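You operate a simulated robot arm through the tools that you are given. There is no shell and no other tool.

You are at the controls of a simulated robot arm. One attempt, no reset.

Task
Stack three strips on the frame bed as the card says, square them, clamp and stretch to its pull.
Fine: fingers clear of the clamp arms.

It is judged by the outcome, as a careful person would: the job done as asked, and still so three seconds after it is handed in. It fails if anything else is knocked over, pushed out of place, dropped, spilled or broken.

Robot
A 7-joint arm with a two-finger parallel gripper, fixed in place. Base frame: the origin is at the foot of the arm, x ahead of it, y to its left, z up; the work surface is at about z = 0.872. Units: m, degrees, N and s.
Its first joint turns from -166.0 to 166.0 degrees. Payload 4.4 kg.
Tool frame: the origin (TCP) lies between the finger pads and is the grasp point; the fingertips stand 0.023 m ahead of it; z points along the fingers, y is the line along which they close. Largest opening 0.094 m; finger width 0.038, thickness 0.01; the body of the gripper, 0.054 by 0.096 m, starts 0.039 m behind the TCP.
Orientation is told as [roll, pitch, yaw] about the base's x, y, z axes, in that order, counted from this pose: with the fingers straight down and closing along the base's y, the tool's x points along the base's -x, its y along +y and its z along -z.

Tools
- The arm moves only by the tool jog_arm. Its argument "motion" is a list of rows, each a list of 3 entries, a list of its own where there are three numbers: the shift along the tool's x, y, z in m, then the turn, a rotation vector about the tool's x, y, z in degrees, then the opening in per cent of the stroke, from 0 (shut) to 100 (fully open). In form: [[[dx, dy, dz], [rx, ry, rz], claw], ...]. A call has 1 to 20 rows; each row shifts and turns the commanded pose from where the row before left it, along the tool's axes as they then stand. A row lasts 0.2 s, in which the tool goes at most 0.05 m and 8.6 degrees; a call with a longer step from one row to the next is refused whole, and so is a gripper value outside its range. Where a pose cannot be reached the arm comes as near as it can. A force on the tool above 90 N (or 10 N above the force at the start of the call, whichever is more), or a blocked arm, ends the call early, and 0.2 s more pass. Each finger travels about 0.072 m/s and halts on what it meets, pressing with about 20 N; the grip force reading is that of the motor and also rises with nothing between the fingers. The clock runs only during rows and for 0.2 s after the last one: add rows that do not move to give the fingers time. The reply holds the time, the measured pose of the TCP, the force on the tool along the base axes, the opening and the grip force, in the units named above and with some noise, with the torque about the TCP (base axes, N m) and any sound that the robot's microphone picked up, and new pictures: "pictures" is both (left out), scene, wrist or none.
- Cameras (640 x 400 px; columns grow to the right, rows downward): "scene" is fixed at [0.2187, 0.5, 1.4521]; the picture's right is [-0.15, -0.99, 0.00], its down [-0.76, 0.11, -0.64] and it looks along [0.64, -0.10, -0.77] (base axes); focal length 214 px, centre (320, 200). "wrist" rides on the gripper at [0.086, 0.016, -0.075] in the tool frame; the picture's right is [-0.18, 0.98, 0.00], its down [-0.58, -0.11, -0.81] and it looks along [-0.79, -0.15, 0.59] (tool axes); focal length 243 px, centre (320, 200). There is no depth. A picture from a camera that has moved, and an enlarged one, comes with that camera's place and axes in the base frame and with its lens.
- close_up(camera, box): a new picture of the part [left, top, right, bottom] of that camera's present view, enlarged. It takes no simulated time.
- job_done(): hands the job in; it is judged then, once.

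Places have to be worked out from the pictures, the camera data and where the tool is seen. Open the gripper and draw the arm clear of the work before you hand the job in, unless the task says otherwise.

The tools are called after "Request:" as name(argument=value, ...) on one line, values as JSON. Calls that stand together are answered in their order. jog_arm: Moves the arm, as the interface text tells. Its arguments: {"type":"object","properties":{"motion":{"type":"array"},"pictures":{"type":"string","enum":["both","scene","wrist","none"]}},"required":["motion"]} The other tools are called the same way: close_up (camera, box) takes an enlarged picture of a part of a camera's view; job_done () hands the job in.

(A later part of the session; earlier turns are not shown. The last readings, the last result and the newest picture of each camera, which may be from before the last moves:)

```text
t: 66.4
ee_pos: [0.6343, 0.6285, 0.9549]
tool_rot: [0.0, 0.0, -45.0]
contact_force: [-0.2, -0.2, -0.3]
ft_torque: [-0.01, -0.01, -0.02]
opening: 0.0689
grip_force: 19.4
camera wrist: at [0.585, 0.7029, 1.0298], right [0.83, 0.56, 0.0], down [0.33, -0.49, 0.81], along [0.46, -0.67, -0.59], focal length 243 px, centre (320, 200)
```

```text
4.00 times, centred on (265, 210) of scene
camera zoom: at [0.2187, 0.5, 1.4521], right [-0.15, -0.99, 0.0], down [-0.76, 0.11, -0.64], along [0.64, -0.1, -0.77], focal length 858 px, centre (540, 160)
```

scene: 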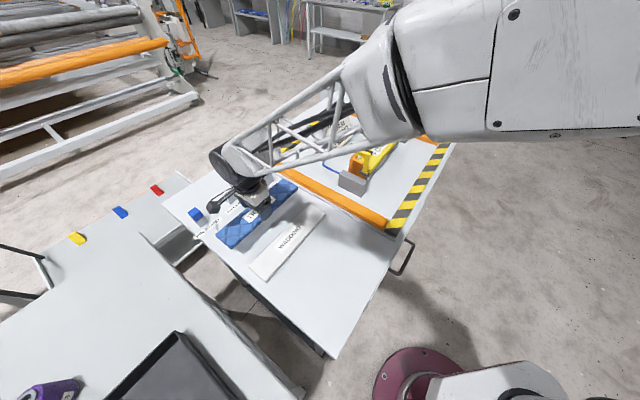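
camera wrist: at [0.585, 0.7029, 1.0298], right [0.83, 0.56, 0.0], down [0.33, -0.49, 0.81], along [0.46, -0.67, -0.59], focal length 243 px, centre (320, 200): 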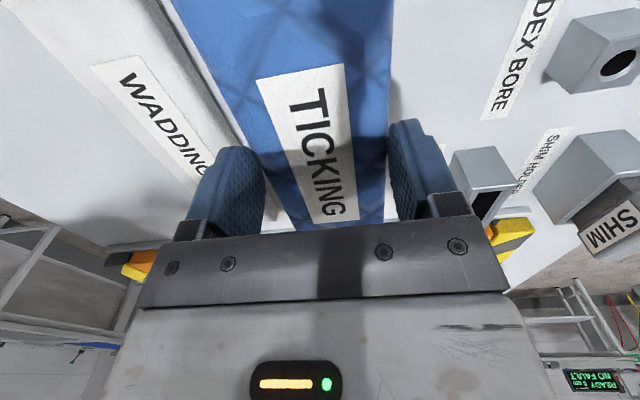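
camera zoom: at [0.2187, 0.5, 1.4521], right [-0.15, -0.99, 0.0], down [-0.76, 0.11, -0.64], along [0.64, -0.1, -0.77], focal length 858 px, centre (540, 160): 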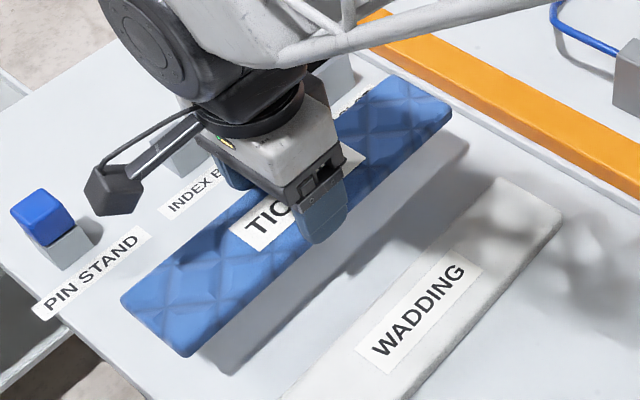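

Ticking is held. I raise it and carry it over the bed.

Request:
jog_arm(motion=[[[0, 0, -0.04], [0, 0, 0], 40], [[0, 0, -0.045], [0, 0, 0], 40], [[0, 0, -0.045], [0, 0, 0], 40], [[0, 0, -0.045], [0, 0, 0], 40], [[0, 0, -0.03], [0, 0, 0], 40], [[-0.0358, -0.0118, 0], [0, 0, 0], 40], [[-0.0358, -0.0118, 0], [0, 0, 0], 40], [[-0.0358, -0.0118, 0], [0, 0, 0], 40], [[-0.0358, -0.0118, 0], [0, 0, 0], 40], [[-0.0358, -0.0118, 0], [0, 0, 0], 40], [[-0.0358, -0.0118, 0], [0, 0, 0], 40], [[-0.0358, -0.0118, 0], [0, 0, 0], 40], [[-0.0358, -0.0118, 0], [0, 0, 0], 40], [[-0.0358, -0.0118, 0], [0, 0, 0], 40], [[-0.0358, -0.0118, 0], [0, 0, 0], 40], [[-0.0358, -0.0118, 0], [0, 0, 0], 40], [[-0.0358, -0.0118, 0], [0, 0, 0], 40], [[-0.0358, -0.0118, 0], [0, 0, 0], 40], [[-0.0358, -0.0118, 0], [0, 0, 0], 40], [[0, 0, 0], [0, 0, 0], 40]])

Request:
close_up(camera="scene", box=[345, 60, 435, 190])

```text
t: 70.6
ee_pos: [0.8721, 0.1583, 1.1585]
tool_rot: [0.0, 0.0, -45.0]
contact_force: [0.5, 0.7, -0.9]
ft_torque: [-0.01, 0.03, 0.01]
opening: 0.0691
grip_force: 19.8
camera wrist: at [0.8225, 0.231, 1.2338], right [0.83, 0.56, 0.0], down [0.33, -0.49, 0.81], along [0.46, -0.67, -0.59], focal length 243 px, centre (320, 200)
```

scene: 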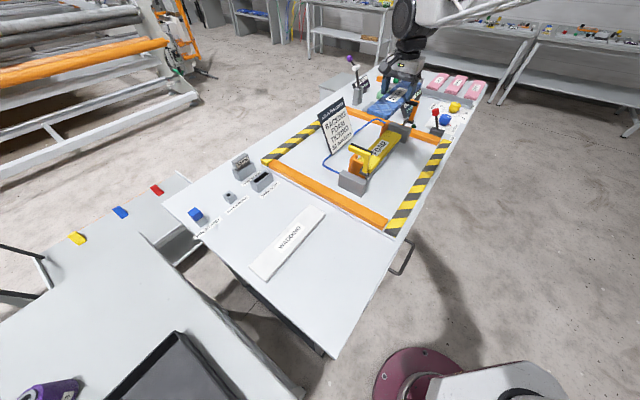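
wrist: 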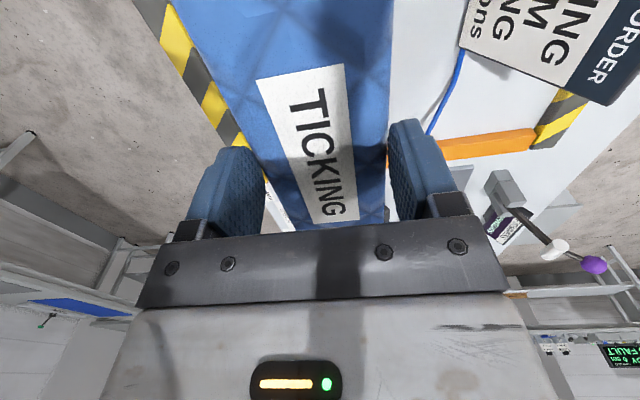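

```text
3.08 times, centred on (390, 125) of scene
camera zoom: at [0.2187, 0.5, 1.4521], right [-0.15, -0.99, 0.0], down [-0.76, 0.11, -0.64], along [0.64, -0.1, -0.77], focal length 660 px, centre (105, 431)
```

zoom: 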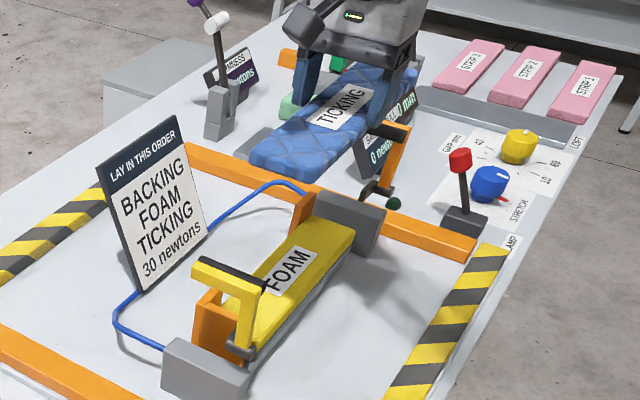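

Ticking is aligned above the stack. I check how the foam's top compares with the fence height before lowering.

Request:
close_up(camera="scene", box=[345, 145, 385, 185])

Request:
close_up(camera="scene", box=[375, 105, 415, 145])

```text
10.00 times, centred on (365, 165) of scene
camera zoom: at [0.2187, 0.5, 1.4521], right [-0.15, -0.99, 0.0], down [-0.76, 0.11, -0.64], along [0.64, -0.1, -0.77], focal length 2145 px, centre (-130, 550)
```

zoom: 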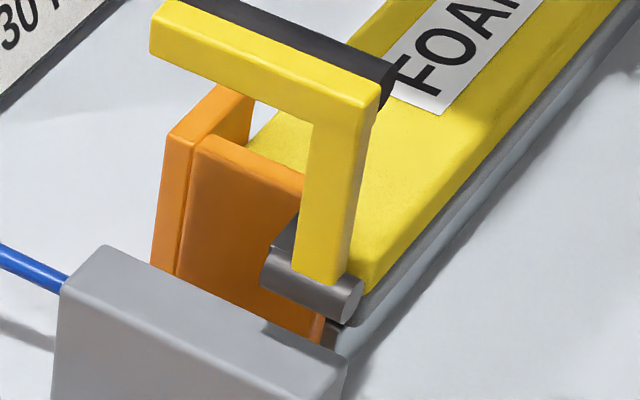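

```text
10.00 times, centred on (395, 125) of scene
camera zoom: at [0.2187, 0.5, 1.4521], right [-0.15, -0.99, 0.0], down [-0.76, 0.11, -0.64], along [0.64, -0.1, -0.77], focal length 2145 px, centre (-430, 950)
```

zoom: 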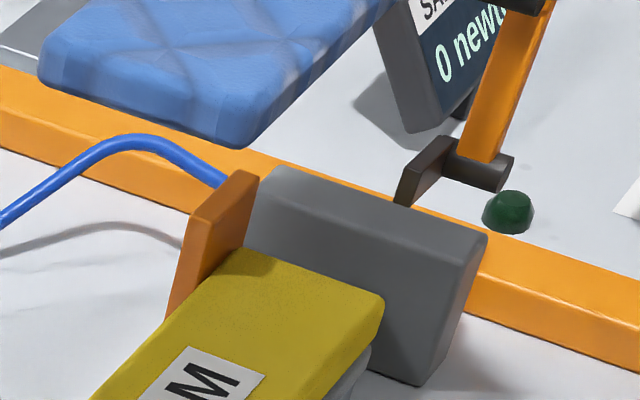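

The fences stand about 2 cm above the foam top, so there is room. I lower the ticking to about 1.5 cm above the foam.

Request:
jog_arm(motion=[[[0, 0, 0.04], [0, 0, 0], 40], [[0, 0, 0.04], [0, 0, 0], 40], [[0, 0, 0.04], [0, 0, 0], 40], [[0, 0, 0.035], [0, 0, 0], 40], [[0, 0, 0.015], [0, 0, 0], 40], [[0, 0, 0.005], [0, 0, 0], 40], [[0, 0, 0], [0, 0, 0], 40]], pictures="none")

Request:
close_up(camera="scene", box=[345, 125, 405, 185])

```text
t: 72.2
ee_pos: [0.8733, 0.1572, 0.9843]
tool_rot: [0.0, 0.0, -45.0]
contact_force: [0.0, 0.1, -1.4]
ft_torque: [0.02, -0.03, 0.0]
opening: 0.0691
grip_force: 20.0
```

```text
6.67 times, centred on (375, 155) of scene
camera zoom: at [0.2187, 0.5, 1.4521], right [-0.15, -0.99, 0.0], down [-0.76, 0.11, -0.64], along [0.64, -0.1, -0.77], focal length 1430 px, centre (-47, 500)
```

zoom: 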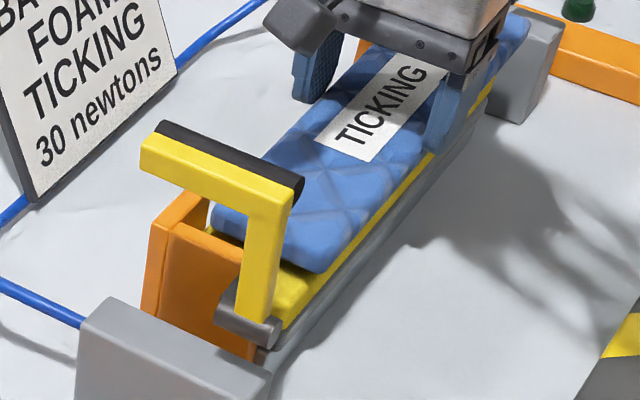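

Request:
jog_arm(motion=[[[0, 0, 0.005], [0, 0, 0], 40], [[0, 0, 0.003], [0, 0, 0], 40], [[0, 0, 0], [0, 0, 0], 40]], pictures="none")

```text
t: 73.0
ee_pos: [0.8716, 0.1583, 0.977]
tool_rot: [0.0, 0.0, -44.9]
contact_force: [0.2, -0.5, 0.5]
ft_torque: [0.0, 0.01, -0.02]
opening: 0.0694
grip_force: 20.3
```

Request:
jog_arm(motion=[[[0, 0, 0.002], [0, 0, 0], 40], [[0, 0, 0.001], [0, 0, 0], 40], [[0, 0, 0], [0, 0, 0], 40]], pictures="none")

Request:
close_up(camera="scene", box=[365, 125, 405, 165])

```text
t: 73.8
ee_pos: [0.8726, 0.1577, 0.9737]
tool_rot: [0.1, 0.0, -45.1]
contact_force: [0.4, -0.9, 7.9]
ft_torque: [0.03, -0.06, 0.04]
opening: 0.0695
grip_force: 20.1
```

```text
10.00 times, centred on (385, 145) of scene
camera zoom: at [0.2187, 0.5, 1.4521], right [-0.15, -0.99, 0.0], down [-0.76, 0.11, -0.64], along [0.64, -0.1, -0.77], focal length 2145 px, centre (-330, 750)
```

zoom: 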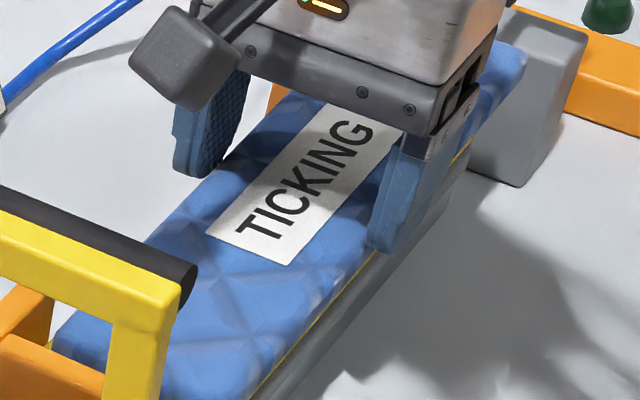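

Contact with the foam felt at 8 N. I raise 2 mm and slide toward the end fence.

Request:
jog_arm(motion=[[[0, 0, -0.002], [0, 0, 0], 40], [[0.006, 0, 0], [0, 0, 0], 40], [[0.005, 0, 0], [0, 0, 0], 40], [[0, 0, 0], [0, 0, 0], 40]], pictures="none")

```text
t: 74.8
ee_pos: [0.8636, 0.1661, 0.9744]
tool_rot: [-0.1, 0.0, -45.0]
contact_force: [0.2, -0.2, 0.5]
ft_torque: [0.01, 0.0, -0.01]
opening: 0.069
grip_force: 20.5
```

Request:
jog_arm(motion=[[[0.002, 0, 0], [0, 0, 0], 40], [[0.0015, 0, 0], [0, 0, 0], 40], [[0, 0, 0], [0, 0, 0], 40]], pictures="none")

```text
t: 75.6
ee_pos: [0.8617, 0.1675, 0.9751]
tool_rot: [0.0, 0.0, -45.0]
contact_force: [-1.0, -1.1, -0.6]
ft_torque: [0.02, 0.0, 0.03]
opening: 0.069
grip_force: 20.2
```

Request:
jog_arm(motion=[[[0.0015, 0, 0], [0, 0, 0], 40], [[0.001, 0, 0], [0, 0, 0], 40], [[0, 0, 0], [0, 0, 0], 40]], pictures="none")

```text
t: 76.4
ee_pos: [0.8598, 0.1704, 0.9748]
tool_rot: [0.0, 0.0, -45.0]
contact_force: [0.6, 0.2, -1.5]
ft_torque: [0.03, 0.0, 0.02]
opening: 0.069
grip_force: 20.0
```

Request:
jog_arm(motion=[[[0.0012, 0, 0], [0, 0, 0], 40], [[0.001, 0, 0], [0, 0, 0], 40], [[0, 0, 0], [0, 0, 0], 40]], pictures="none")

Request:
close_up(camera="scene", box=[345, 145, 385, 185])

```text
t: 77.2
ee_pos: [0.8595, 0.1717, 0.9749]
tool_rot: [0.0, 0.0, -44.9]
contact_force: [20.2, -22.9, 1.2]
ft_torque: [-0.42, -0.45, -0.02]
opening: 0.0691
grip_force: 20.5
```

```text
10.00 times, centred on (365, 165) of scene
camera zoom: at [0.2187, 0.5, 1.4521], right [-0.15, -0.99, 0.0], down [-0.76, 0.11, -0.64], along [0.64, -0.1, -0.77], focal length 2145 px, centre (-130, 550)
```

zoom: 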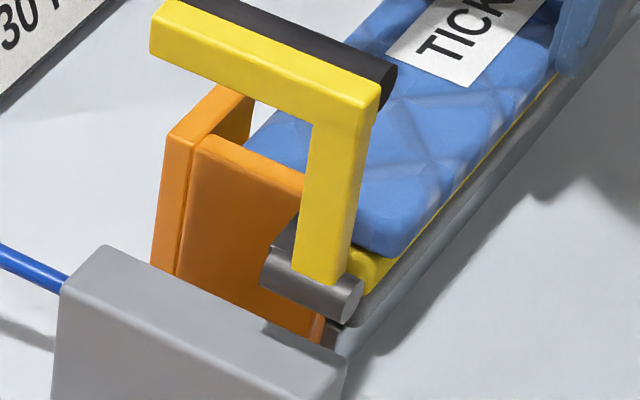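

End-fence contact felt. Back off ~2 mm and slide toward the side fences.

Request:
jog_arm(motion=[[[-0.002, 0, 0], [0, 0, 0], 40], [[0, 0.003, 0], [0, 0, 0], 40], [[0, 0.002, 0], [0, 0, 0], 40], [[0, 0, 0], [0, 0, 0], 40]], pictures="none")

```text
t: 78.2
ee_pos: [0.8628, 0.1733, 0.9741]
tool_rot: [0.0, 0.0, -45.0]
contact_force: [-0.1, 0.2, 0.2]
ft_torque: [0.09, 0.01, 0.0]
opening: 0.069
grip_force: 20.0
```

Request:
jog_arm(motion=[[[0, 0.0015, 0], [0, 0, 0], 40], [[0, 0.001, 0], [0, 0, 0], 40], [[0, 0, 0], [0, 0, 0], 40]], pictures="none")

```text
t: 79.0
ee_pos: [0.866, 0.1762, 0.9747]
tool_rot: [0.0, 0.0, -45.0]
contact_force: [-0.5, -0.3, 0.5]
ft_torque: [0.0, -0.01, 0.01]
opening: 0.0691
grip_force: 20.4
```

Request:
jog_arm(motion=[[[0, 0.001, 0], [0, 0, 0], 40], [[0, 0.0005, 0], [0, 0, 0], 40], [[0, 0, 0], [0, 0, 0], 40]], pictures="none")

```text
t: 79.8
ee_pos: [0.8657, 0.1747, 0.9741]
tool_rot: [-0.1, 0.0, -45.1]
contact_force: [-22.3, -16.3, 3.7]
ft_torque: [-0.32, 0.46, -0.01]
opening: 0.0693
grip_force: 20.3
```

Square side-fence contact (27 N, no twist). Ease off, return to the end fence, and lower onto the foam.

Request:
jog_arm(motion=[[[0, -0.0008, 0], [0, 0, 0], 40], [[0.0018, 0, 0], [0, 0, 0], 40], [[0, 0, 0.0015], [0, 0, 0], 40], [[0, 0, 0], [0, 0, 0], 40]], pictures="none")

```text
t: 80.8
ee_pos: [0.865, 0.1766, 0.9743]
tool_rot: [0.2, -0.2, -45.0]
contact_force: [0.6, -32.8, 9.8]
ft_torque: [-0.6, 0.07, 0.57]
opening: 0.0688
grip_force: 19.9
```

Request:
jog_arm(motion=[[[-0.0006, -0.0011, 0], [0, 0, 0], 40], [[0, 0, 0], [0, 0, 0], 40]], pictures="none")

```text
t: 81.4
ee_pos: [0.8647, 0.1758, 0.9737]
tool_rot: [0.2, 0.0, -45.0]
contact_force: [20.2, -17.5, 5.9]
ft_torque: [-0.34, -0.45, -0.24]
opening: 0.0692
grip_force: 20.0
```

Request:
jog_arm(motion=[[[-0.0008, 0, 0], [0, 0, 0], 40], [[0, 0, 0], [0, 0, 0], 40]], pictures="none")

```text
t: 82.0
ee_pos: [0.8644, 0.1751, 0.9735]
tool_rot: [0.0, 0.0, -45.0]
contact_force: [9.4, -2.1, 11.1]
ft_torque: [-0.3, -0.44, -0.29]
opening: 0.0693
grip_force: 20.2
```

Seating forces are light. I open the fingers and rise clear, then inspect the stack.

Request:
jog_arm(motion=[[[0, 0, 0], [0, 0, 0], 60], [[0, 0, 0], [0, 0, 0], 90], [[0, 0, 0], [0, 0, 0], 100], [[0, 0, -0.02], [0, 0, 0], 100], [[0, 0, -0.04], [0, 0, 0], 100], [[0, 0, -0.04], [0, 0, 0], 100], [[0, 0, -0.04], [0, 0, 0], 100], [[0, 0, -0.03], [0, 0, 0], 100], [[0, 0, 0], [0, 0, 0], 100]])

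Request:
close_up(camera="scene", box=[335, 100, 415, 190])

Request:
close_up(camera="scene", box=[350, 145, 380, 180])

Request:
close_up(camera="scene", box=[380, 110, 415, 145])

Request:
close_up(camera="wrist", box=[260, 0, 400, 180])

```text
t: 84.0
ee_pos: [0.865, 0.1737, 1.144]
tool_rot: [0.1, -0.1, -45.0]
contact_force: [0.0, 0.4, -0.8]
ft_torque: [-0.01, 0.02, 0.03]
opening: 0.0941
grip_force: 0.2
camera wrist: at [0.8157, 0.2485, 1.2185], right [0.83, 0.56, 0.0], down [0.33, -0.49, 0.81], along [0.46, -0.67, -0.59], focal length 243 px, centre (320, 200)
```

scene: 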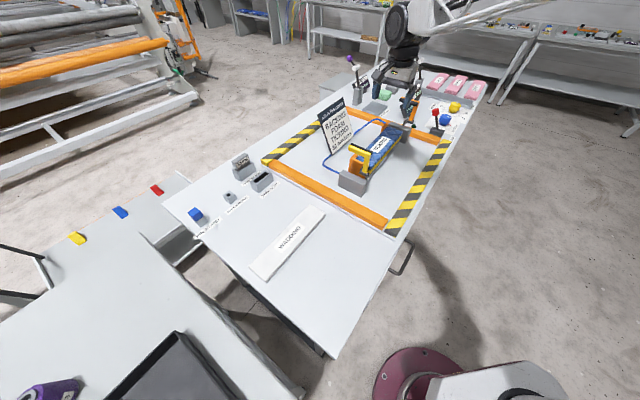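
wrist: 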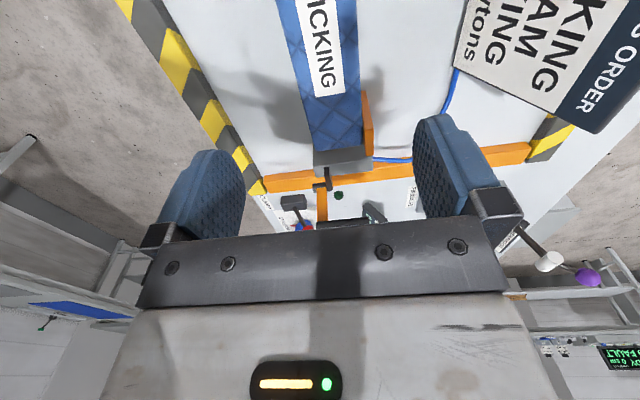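

```text
4.44 times, centred on (375, 145) of scene
camera zoom: at [0.2187, 0.5, 1.4521], right [-0.15, -0.99, 0.0], down [-0.76, 0.11, -0.64], along [0.64, -0.1, -0.77], focal length 953 px, centre (76, 444)
```

zoom: 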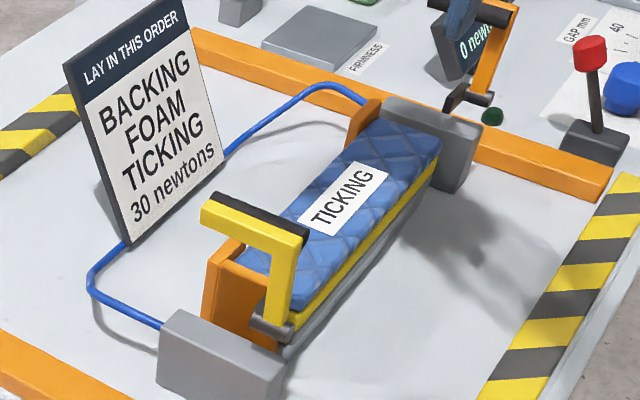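

```text
11.43 times, centred on (365, 162) of scene
camera zoom: at [0.2187, 0.5, 1.4521], right [-0.15, -0.99, 0.0], down [-0.76, 0.11, -0.64], along [0.64, -0.1, -0.77], focal length 2451 px, centre (-194, 629)
```

zoom: 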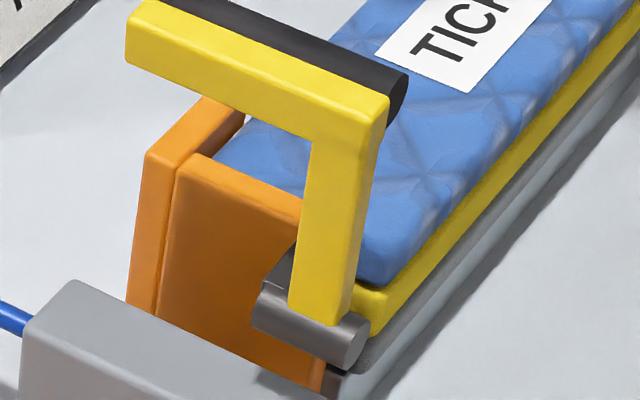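

```text
11.43 times, centred on (398, 128) of scene
camera zoom: at [0.2187, 0.5, 1.4521], right [-0.15, -0.99, 0.0], down [-0.76, 0.11, -0.64], along [0.64, -0.1, -0.77], focal length 2451 px, centre (-566, 1029)
```

zoom: 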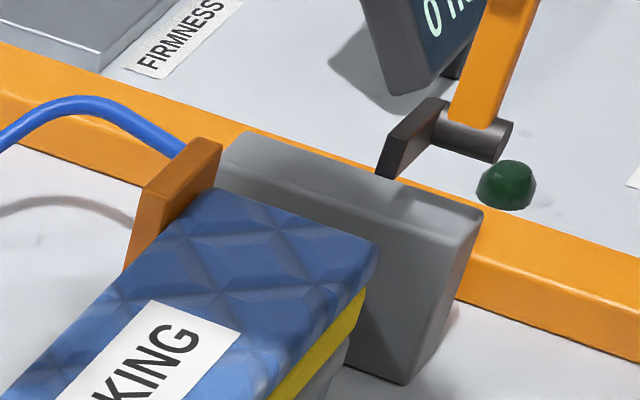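

```text
2.22 times, centred on (330, 90) of wrist
camera zoom: at [0.8157, 0.2485, 1.2185], right [0.83, 0.56, 0.0], down [0.33, -0.49, 0.81], along [0.46, -0.67, -0.59], focal length 539 px, centre (298, 444)
```

zoom: 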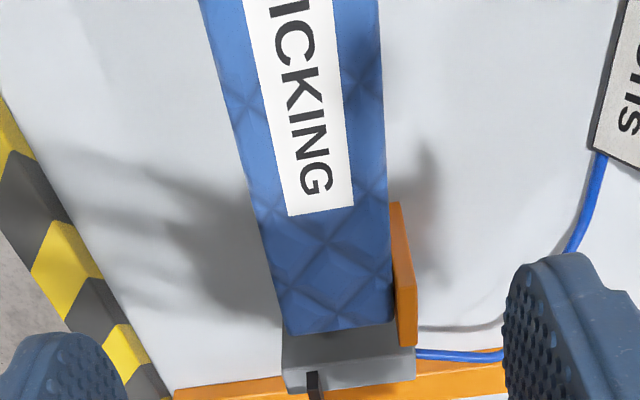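

The stack looks neat: backing, foam, ticking against the end and side fences. To square it firmly I lower the open hand astride the stack's middle (no fence there) and press its −w side gently toward the side fences with one finger pad.

Request:
jog_arm(motion=[[[0, 0.0015, 0.04], [0, 0, 0], 100], [[0, 0, 0.04], [0, 0, 0], 100], [[0, 0, 0.04], [0, 0, 0], 100], [[0, 0, 0.03], [0, 0, 0], 100], [[0, 0, 0.025], [0, 0, 0], 100], [[0, 0, 0.015], [0, 0, 0], 100], [[0, 0, 0.01], [0, 0, 0], 100], [[0, 0, 0], [0, 0, 0], 100]])

Request:
close_up(camera="scene", box=[355, 115, 415, 175])

```text
t: 85.8
ee_pos: [0.8658, 0.1775, 0.9429]
tool_rot: [-0.1, 0.0, -45.0]
contact_force: [-0.3, 0.3, -0.4]
ft_torque: [0.0, -0.02, -0.01]
opening: 0.094
grip_force: 0.2
camera wrist: at [0.8163, 0.2508, 1.0181], right [0.83, 0.56, 0.0], down [0.33, -0.49, 0.81], along [0.46, -0.67, -0.59], focal length 243 px, centre (320, 200)
```

scene: 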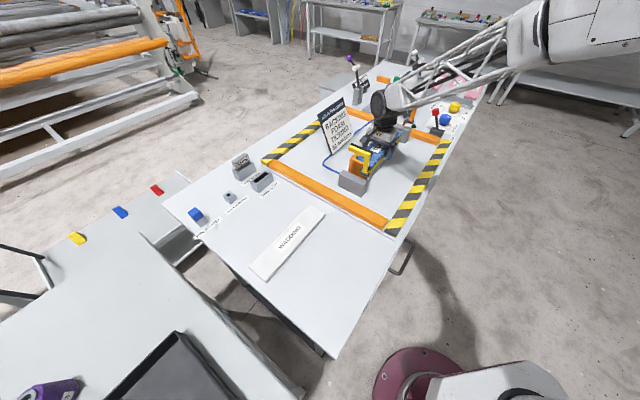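
wrist: 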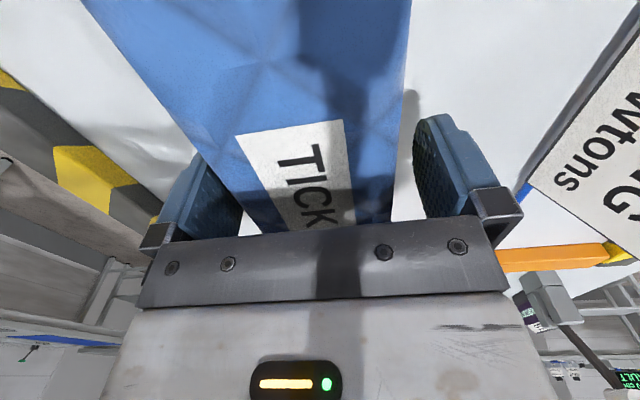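

```text
6.67 times, centred on (385, 145) of scene
camera zoom: at [0.2187, 0.5, 1.4521], right [-0.15, -0.99, 0.0], down [-0.76, 0.11, -0.64], along [0.64, -0.1, -0.77], focal length 1430 px, centre (-113, 567)
```

zoom: 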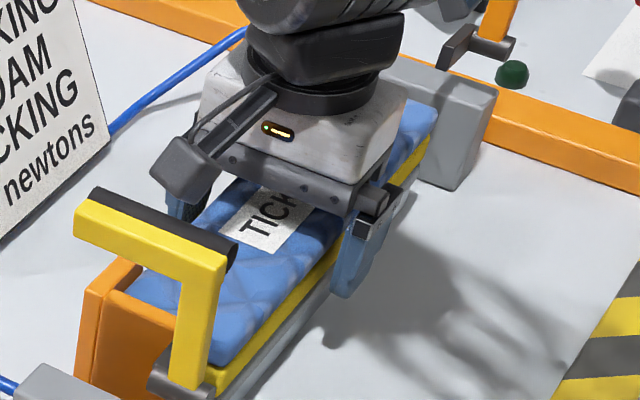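

The hand straddles the stack with clearance. I move +w until the pad presses the stack toward the side fences.

Request:
jog_arm(motion=[[[0, 0.004, 0], [0, 0, 0], 100], [[0, 0.004, 0], [0, 0, 0], 100], [[0, 0.0015, 0], [0, 0, 0], 100], [[0, 0, 0], [0, 0, 0], 100]], pictures="none")

```text
t: 86.8
ee_pos: [0.8729, 0.1838, 0.9435]
tool_rot: [0.1, -0.1, -45.0]
contact_force: [0.0, -1.0, 0.4]
ft_torque: [-0.01, 0.03, 0.03]
opening: 0.0941
grip_force: 0.0
```

Request:
jog_arm(motion=[[[0, 0.0015, 0], [0, 0, 0], 100], [[0, 0.001, 0], [0, 0, 0], 100], [[0, 0, 0], [0, 0, 0], 100]], pictures="none")

```text
t: 87.6
ee_pos: [0.8736, 0.1842, 0.943]
tool_rot: [0.0, 0.0, -44.9]
contact_force: [-14.2, -13.2, 3.3]
ft_torque: [0.01, 0.08, -0.06]
opening: 0.0941
grip_force: 0.1
```

19 N of even pressure; a little more to seat it, then back off to centre.

Request:
jog_arm(motion=[[[0, 0.0008, 0], [0, 0, 0], 100], [[0, 0, 0], [0, 0, 0], 100], [[0, -0.004, 0], [0, 0, 0], 100], [[0, -0.006, 0], [0, 0, 0], 100], [[0, -0.0035, 0], [0, 0, 0], 100], [[0, 0, 0], [0, 0, 0], 100]], pictures="none")

```text
t: 89.0
ee_pos: [0.8655, 0.1751, 0.9422]
tool_rot: [0.0, 0.0, -45.0]
contact_force: [-0.2, -0.2, 0.5]
ft_torque: [0.01, 0.01, -0.02]
opening: 0.0942
grip_force: 0.0
```

The stack is pressed square. I rise clear and move to look at the clamp lever and stretch knob from nearer.

Request:
jog_arm(motion=[[[0, 0, -0.03], [0, 0, 0], 100], [[0, 0, -0.045], [0, 0, 0], 100], [[0, 0, -0.045], [0, 0, 0], 100], [[0, 0, -0.045], [0, 0, 0], 100], [[0, 0, -0.045], [0, 0, 0], 100], [[0, 0, -0.02], [0, 0, 0], 100], [[-0.035, -0.0227, 0], [0, 0, 0], 100], [[-0.035, -0.0227, 0], [0, 0, 0], 100], [[-0.035, -0.0227, 0], [0, 0, 0], 100], [[-0.035, -0.0227, 0], [0, 0, 0], 100], [[-0.035, -0.0227, 0], [0, 0, 0], 100], [[-0.035, -0.0227, 0], [0, 0, 0], 100], [[0, 0, 0], [0, 0, 0], 100]])

Request:
close_up(camera="scene", box=[335, 100, 415, 190])

Request:
close_up(camera="wrist", box=[180, 0, 460, 230])

Request:
close_up(camera="scene", box=[415, 85, 485, 140])

```text
t: 91.8
ee_pos: [0.9175, -0.0688, 1.1712]
tool_rot: [0.0, 0.0, -45.0]
contact_force: [-0.5, -0.1, -0.1]
ft_torque: [-0.01, -0.02, 0.03]
opening: 0.0942
grip_force: 0.0
camera wrist: at [0.8688, 0.0038, 1.247], right [0.83, 0.56, 0.0], down [0.33, -0.49, 0.81], along [0.46, -0.67, -0.59], focal length 243 px, centre (320, 200)
```

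scene: 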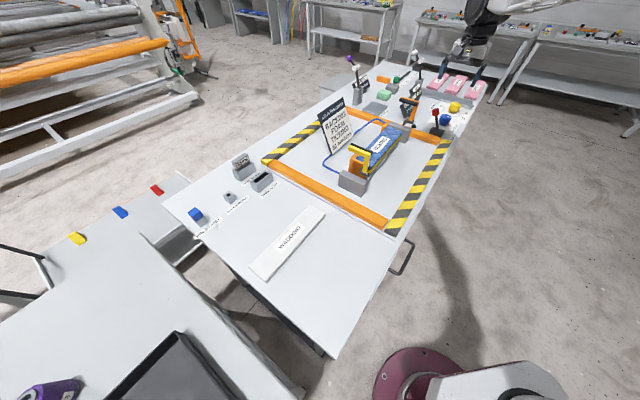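
wrist: 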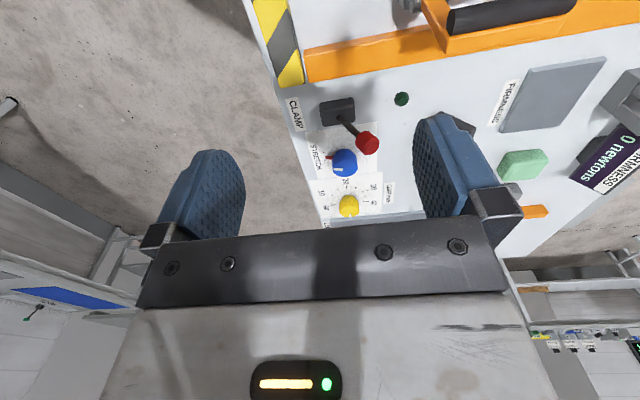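

```text
4.44 times, centred on (375, 145) of scene
camera zoom: at [0.2187, 0.5, 1.4521], right [-0.15, -0.99, 0.0], down [-0.76, 0.11, -0.64], along [0.64, -0.1, -0.77], focal length 953 px, centre (76, 444)
```

zoom: 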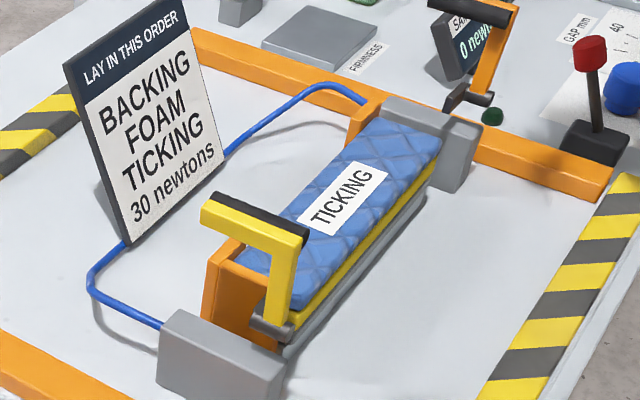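

```text
1.74 times, centred on (320, 115) of wrist
camera zoom: at [0.8688, 0.0038, 1.247], right [0.83, 0.56, 0.0], down [0.33, -0.49, 0.81], along [0.46, -0.67, -0.59], focal length 422 px, centre (320, 348)
```

zoom: 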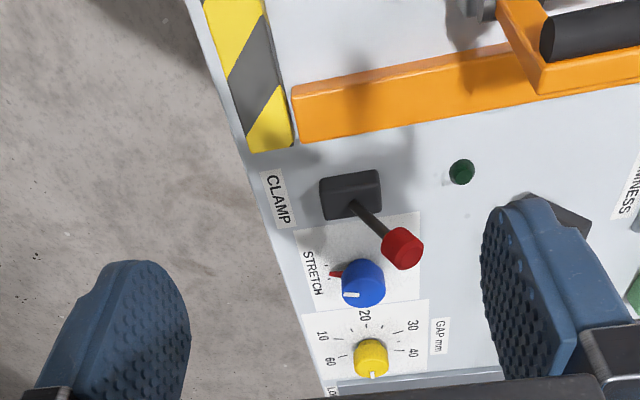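

```text
7.27 times, centred on (450, 112) of scene
camera zoom: at [0.2187, 0.5, 1.4521], right [-0.15, -0.99, 0.0], down [-0.76, 0.11, -0.64], along [0.64, -0.1, -0.77], focal length 1560 px, centre (-626, 836)
```

zoom: 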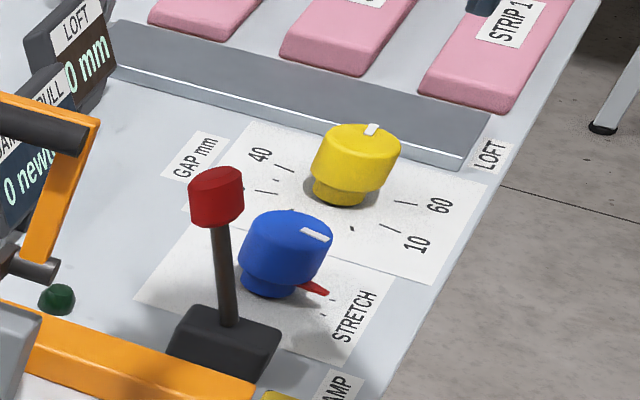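

The red clamp knob is at about (1.06, −0.15, 0.97) and leans toward +w; the blue stretch knob at about (1.10, −0.25, 0.905). I zoom in further on the dial, lever and display.

Request:
close_up(camera="wrist", box=[295, 85, 405, 225])

Request:
close_up(camera="scene", box=[430, 100, 470, 130])

Request:
close_up(camera="scene", box=[400, 85, 440, 125])

```text
2.86 times, centred on (350, 155) of wrist
camera zoom: at [0.8688, 0.0038, 1.247], right [0.83, 0.56, 0.0], down [0.33, -0.49, 0.81], along [0.46, -0.67, -0.59], focal length 693 px, centre (234, 329)
```

zoom: 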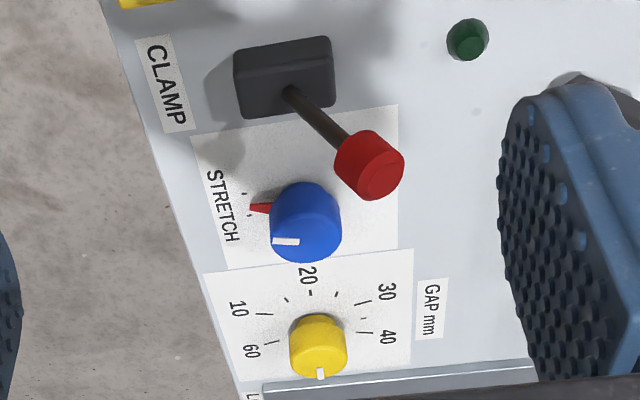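

```text
13.33 times, centred on (450, 115) of scene
camera zoom: at [0.2187, 0.5, 1.4521], right [-0.15, -0.99, 0.0], down [-0.76, 0.11, -0.64], along [0.64, -0.1, -0.77], focal length 2860 px, centre (-1413, 1333)
```

zoom: 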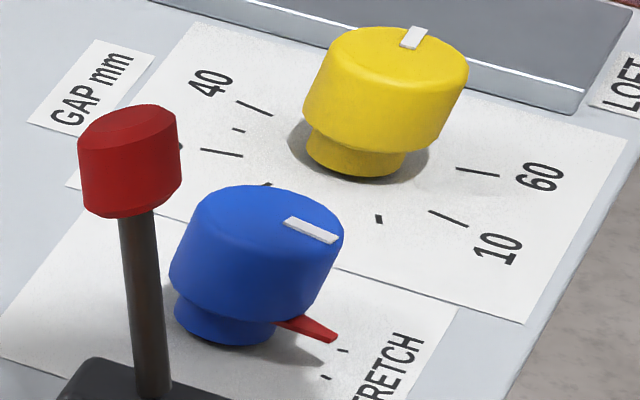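

```text
10.00 times, centred on (420, 105) of scene
camera zoom: at [0.2187, 0.5, 1.4521], right [-0.15, -0.99, 0.0], down [-0.76, 0.11, -0.64], along [0.64, -0.1, -0.77], focal length 2145 px, centre (-680, 1150)
```

zoom: 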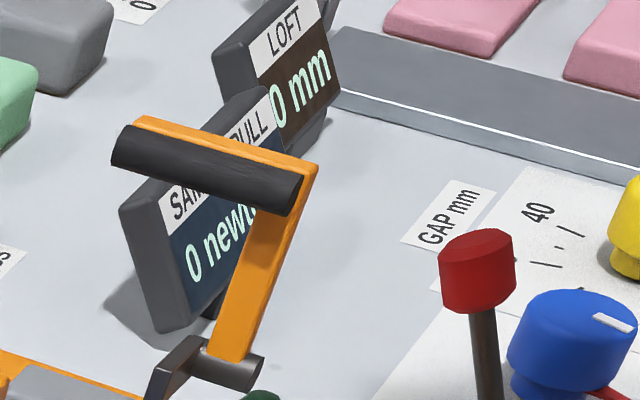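

The lever pivots in the w–z plane, leaning +w; I plan to push its red knob toward −w. It lies beyond straight-down reach, so I turn the hand to yaw 0, close the fingers, and tilt the hand outward 40° up here at a safe height.

Request:
jog_arm(motion=[[[0, 0, -0.02], [0, 0, 0], 50], [[0, 0, 0], [0, 0, -7.5], 0], [[0, 0, 0], [0, 0, -7.5], 0], [[0, 0, 0], [0, 0, -7.5], 0], [[0, 0, 0], [0, 0, -7.5], 0], [[0, 0, 0], [0, 0, -7.5], 0], [[0, 0, 0], [0, 0, -7.5], 0], [[0, 0, 0], [0, -8, 0], 0], [[0, 0, 0], [0, -8, 0], 0], [[0, 0, 0], [0, -8, 0], 0], [[0, 0, 0], [0, -8, 0], 0], [[0, 0, 0], [0, -8, 0], 0], [[0, 0, 0], [0, 0, 0], 0]])

```text
t: 94.6
ee_pos: [0.9181, -0.07, 1.1937]
tool_rot: [0.0, -40.1, 0.0]
contact_force: [0.0, 0.5, -0.7]
ft_torque: [0.0, -0.03, 0.02]
opening: 0.0001
grip_force: 20.4
camera wrist: at [0.8036, -0.052, 1.1952], right [0.14, 0.98, 0.12], down [-0.07, -0.11, 0.99], along [0.99, -0.15, 0.06], focal length 243 px, centre (320, 200)
```

scene: 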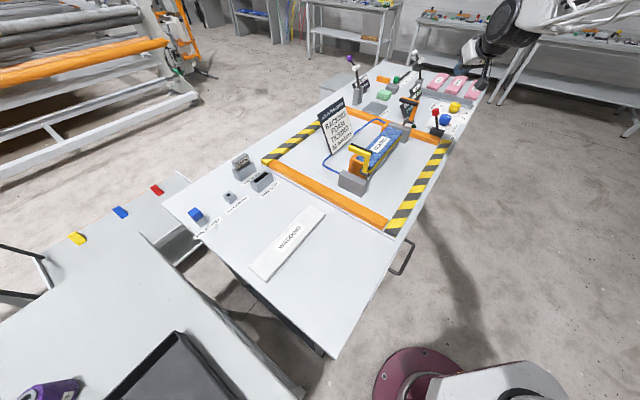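
wrist: 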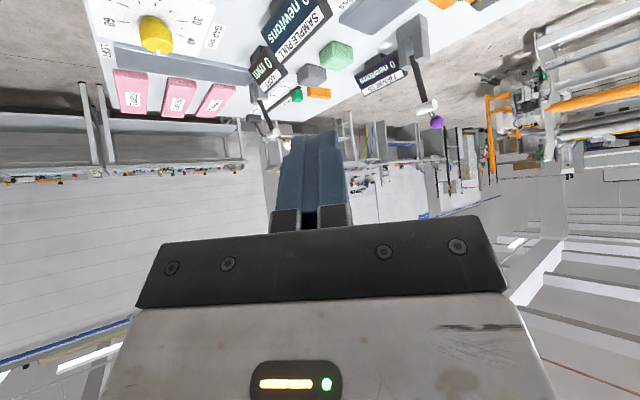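

Tilt of 40° is reached well. Now I move outward and down toward a point beside the lever knob on its +y side, staying above it first.

Request:
jog_arm(motion=[[[-0.00868, -0.00975, 0.04125], [0, 0, 0], 0], [[-0.00868, -0.00975, 0.04125], [0, 0, 0], 0], [[-0.00868, -0.00975, 0.04125], [0, 0, 0], 0], [[-0.00868, -0.00975, 0.04125], [0, 0, 0], 0], [[0, 0, 0], [0, 0, 0], 0]])

Request:
close_up(camera="scene", box=[400, 60, 480, 140])

```text
t: 95.8
ee_pos: [1.0507, -0.1089, 1.0891]
tool_rot: [0.1, -40.0, 0.0]
contact_force: [-0.1, -0.4, -0.5]
ft_torque: [-0.01, -0.03, 0.0]
opening: 0.0001
grip_force: 20.1
camera wrist: at [0.9368, -0.0916, 1.0911], right [0.14, 0.98, 0.12], down [-0.07, -0.11, 0.99], along [0.99, -0.15, 0.06], focal length 243 px, centre (320, 200)
```

scene: 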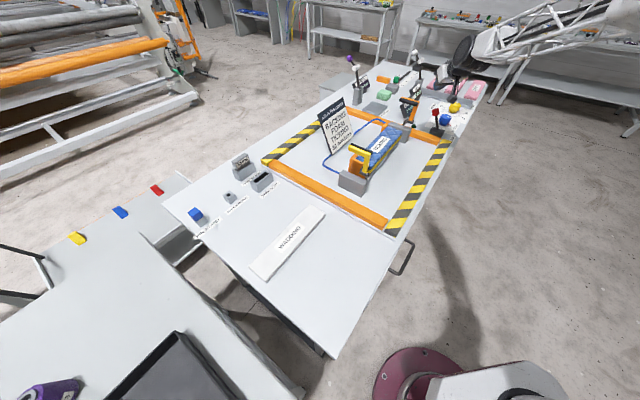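
wrist: 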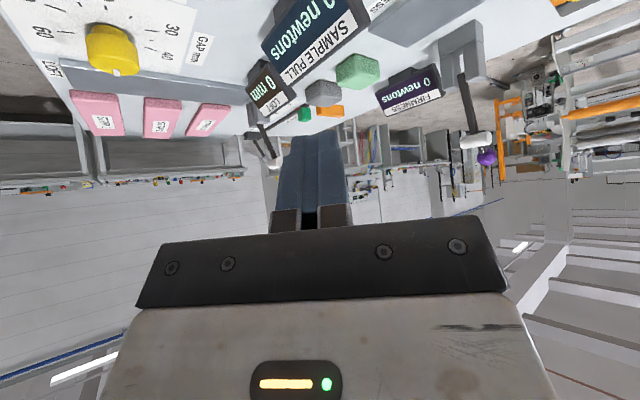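

```text
5.00 times, centred on (440, 100) of scene
camera zoom: at [0.2187, 0.5, 1.4521], right [-0.15, -0.99, 0.0], down [-0.76, 0.11, -0.64], along [0.64, -0.1, -0.77], focal length 1072 px, centre (-280, 700)
```

zoom: 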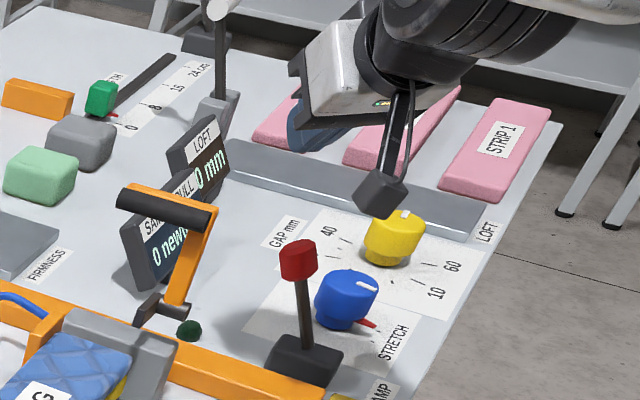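

The hand is above and beside the knob. I lower it vertically about 8 cm and look again.

Request:
jog_arm(motion=[[[0.0171, 0, 0.0204], [0, 0, 0], 0], [[0.0171, 0, 0.0204], [0, 0, 0], 0], [[0.0171, 0, 0.0204], [0, 0, 0], 0], [[0, 0, 0], [0, 0, 0], 0]])

Request:
close_up(camera="scene", box=[400, 60, 480, 140])

Request:
close_up(camera="wrist", box=[0, 0, 400, 240])

```text
t: 96.8
ee_pos: [1.0498, -0.1074, 1.0111]
tool_rot: [0.0, -40.0, 0.0]
contact_force: [-0.4, 1.5, 0.8]
ft_torque: [-0.03, 0.04, -0.01]
opening: 0.0003
grip_force: 19.9
camera wrist: at [0.9364, -0.0907, 1.012], right [0.14, 0.98, 0.12], down [-0.07, -0.11, 0.99], along [0.99, -0.15, 0.06], focal length 243 px, centre (320, 200)
```

scene: 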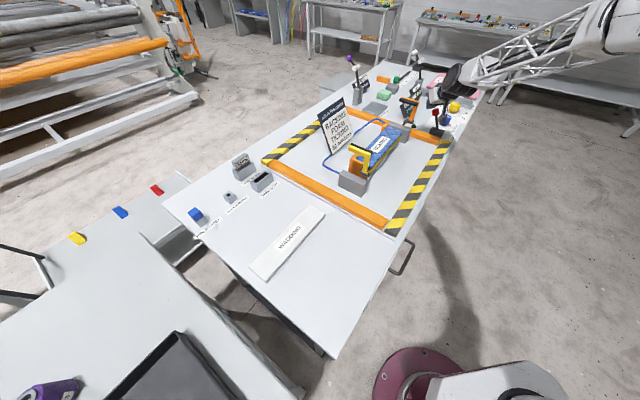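
wrist: 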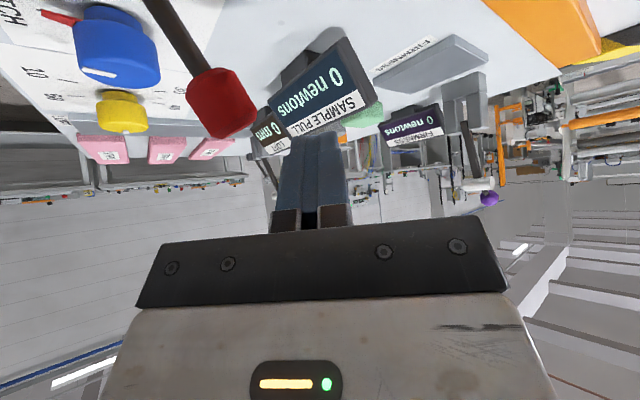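

```text
5.00 times, centred on (440, 100) of scene
camera zoom: at [0.2187, 0.5, 1.4521], right [-0.15, -0.99, 0.0], down [-0.76, 0.11, -0.64], along [0.64, -0.1, -0.77], focal length 1072 px, centre (-280, 700)
```

zoom: 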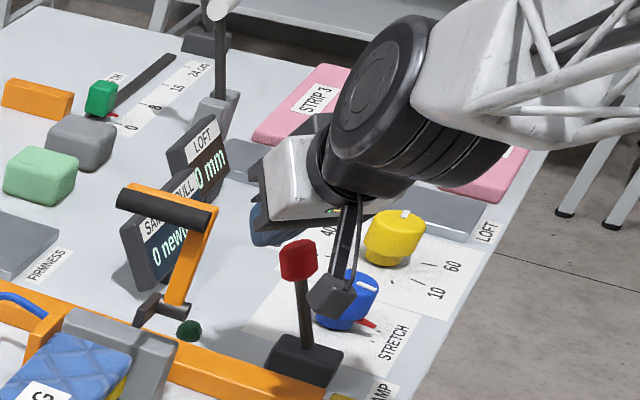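

```text
1.60 times, centred on (200, 120) of wrist
camera zoom: at [0.9364, -0.0907, 1.012], right [0.14, 0.98, 0.12], down [-0.07, -0.11, 0.99], along [0.99, -0.15, 0.06], focal length 388 px, centre (512, 328)
```

zoom: 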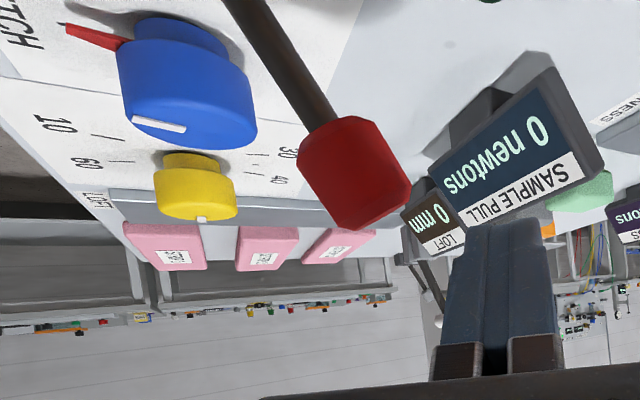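

The wrist view shows the knob clearly, at about (1.057, −0.154, 0.963), 2 cm clear of the fingers. I lower the last 37 mm to knob height.

Request:
jog_arm(motion=[[[0.0119, 0, 0.0142], [0, 0, 0], 0], [[0.0119, 0, 0.0142], [0, 0, 0], 0], [[0, 0, 0], [0, 0, 0], 0]])

Request:
close_up(camera="scene", box=[400, 60, 480, 140])

Request:
close_up(camera="wrist", box=[0, 0, 400, 240])

```text
t: 97.6
ee_pos: [1.0496, -0.1092, 0.9739]
tool_rot: [0.1, -40.0, 0.0]
contact_force: [-0.1, 0.0, -0.7]
ft_torque: [-0.03, -0.01, 0.0]
opening: 0.0
grip_force: 19.8
camera wrist: at [0.9362, -0.0912, 0.9749], right [0.14, 0.98, 0.12], down [-0.07, -0.11, 0.99], along [0.99, -0.15, 0.06], focal length 243 px, centre (320, 200)
```

scene: 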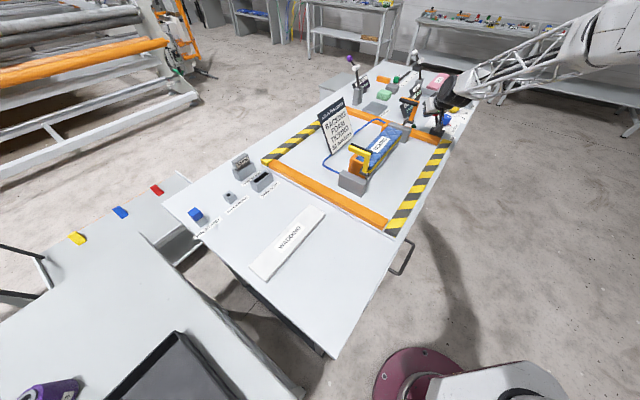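
wrist: 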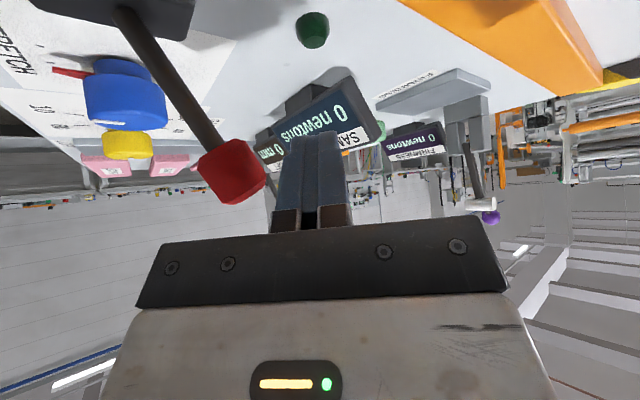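

```text
5.00 times, centred on (440, 100) of scene
camera zoom: at [0.2187, 0.5, 1.4521], right [-0.15, -0.99, 0.0], down [-0.76, 0.11, -0.64], along [0.64, -0.1, -0.77], focal length 1072 px, centre (-280, 700)
```

zoom: 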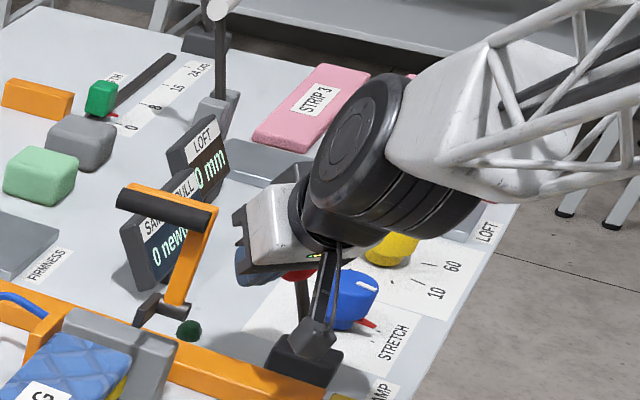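

```text
1.60 times, centred on (200, 120) of wrist
camera zoom: at [0.9362, -0.0912, 0.9749], right [0.14, 0.98, 0.12], down [-0.07, -0.11, 0.99], along [0.99, -0.15, 0.06], focal length 388 px, centre (512, 328)
```

zoom: 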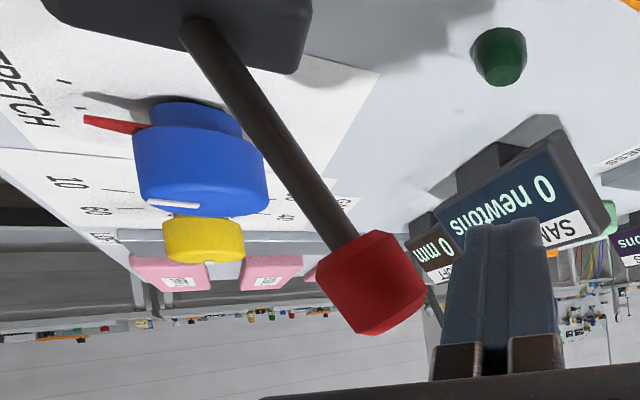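

I move −y toward the knob until near contact.

Request:
jog_arm(motion=[[[0, -0.009, 0], [0, 0, 0], 0], [[0, -0.008, 0], [0, 0, 0], 0], [[0, -0.003, 0], [0, 0, 0], 0], [[0, 0, 0], [0, 0, 0], 0]])

Request:
close_up(camera="wrist", box=[0, 0, 400, 240])

```text
t: 98.6
ee_pos: [1.0498, -0.1284, 0.9723]
tool_rot: [0.0, -39.9, 0.0]
contact_force: [0.3, 0.2, -0.6]
ft_torque: [0.01, 0.01, 0.0]
opening: 0.0002
grip_force: 20.2
camera wrist: at [0.9362, -0.1111, 0.9746], right [0.14, 0.98, 0.12], down [-0.07, -0.11, 0.99], along [0.99, -0.15, 0.06], focal length 243 px, centre (320, 200)
```

scene: 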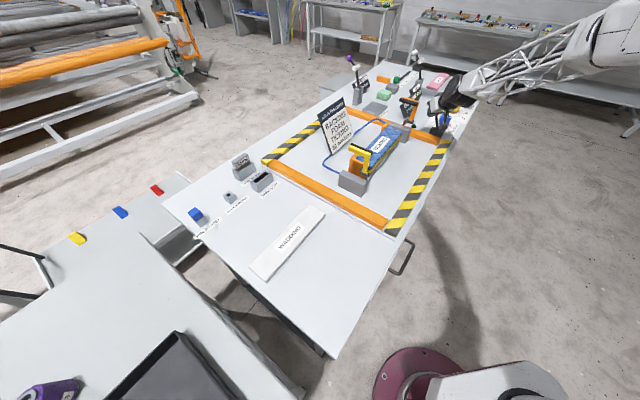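
wrist: 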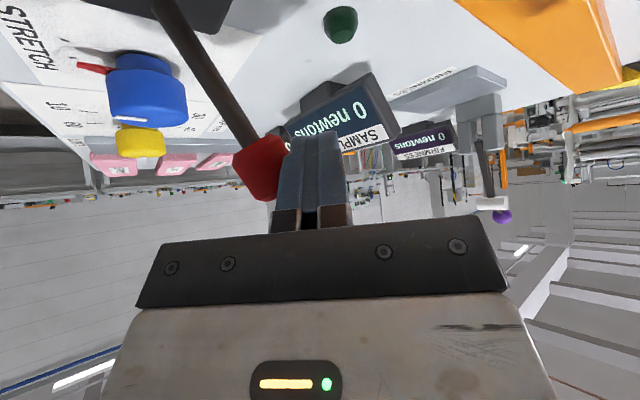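

```text
1.60 times, centred on (200, 120) of wrist
camera zoom: at [0.9362, -0.1111, 0.9746], right [0.14, 0.98, 0.12], down [-0.07, -0.11, 0.99], along [0.99, -0.15, 0.06], focal length 388 px, centre (512, 328)
```

zoom: 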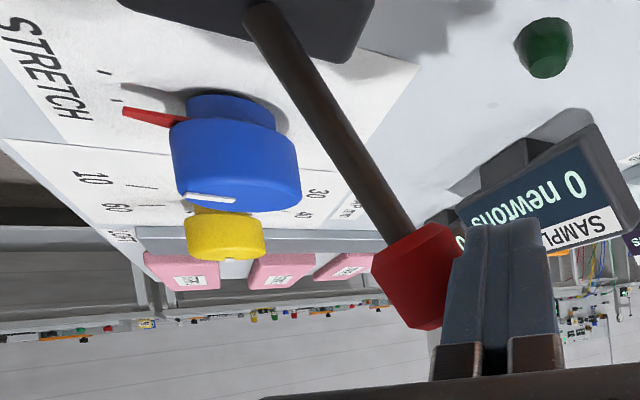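

Nearly touching the knob. I start pushing along −w in small steps, watching force.

Request:
jog_arm(motion=[[[0.00217, -0.00283, -0.00182], [0, 0, 0], 0], [[0.00217, -0.00283, -0.00182], [0, 0, 0], 0], [[0.00217, -0.00283, -0.00182], [0, 0, 0], 0], [[0, 0, 0], [0, 0, 0], 0]], pictures="wrist")

```text
t: 99.6
ee_pos: [1.0411, -0.1367, 0.9729]
tool_rot: [0.0, -40.0, 0.0]
contact_force: [-1.5, 5.2, 4.6]
ft_torque: [-0.05, -0.08, 0.06]
opening: 0.0001
grip_force: 20.2
camera wrist: at [0.9276, -0.1198, 0.9747], right [0.14, 0.98, 0.12], down [-0.07, -0.11, 0.99], along [0.99, -0.15, 0.06], focal length 243 px, centre (320, 200)
```

wrist: 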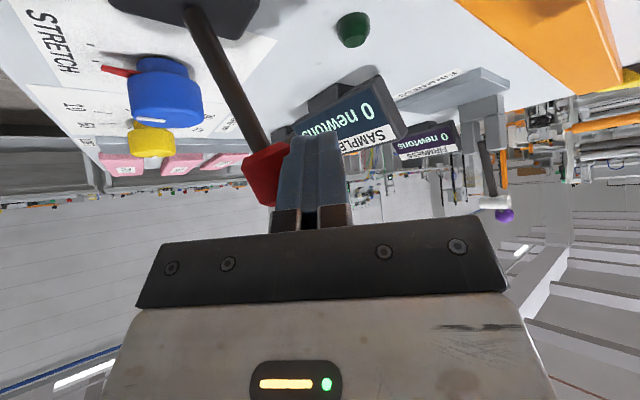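

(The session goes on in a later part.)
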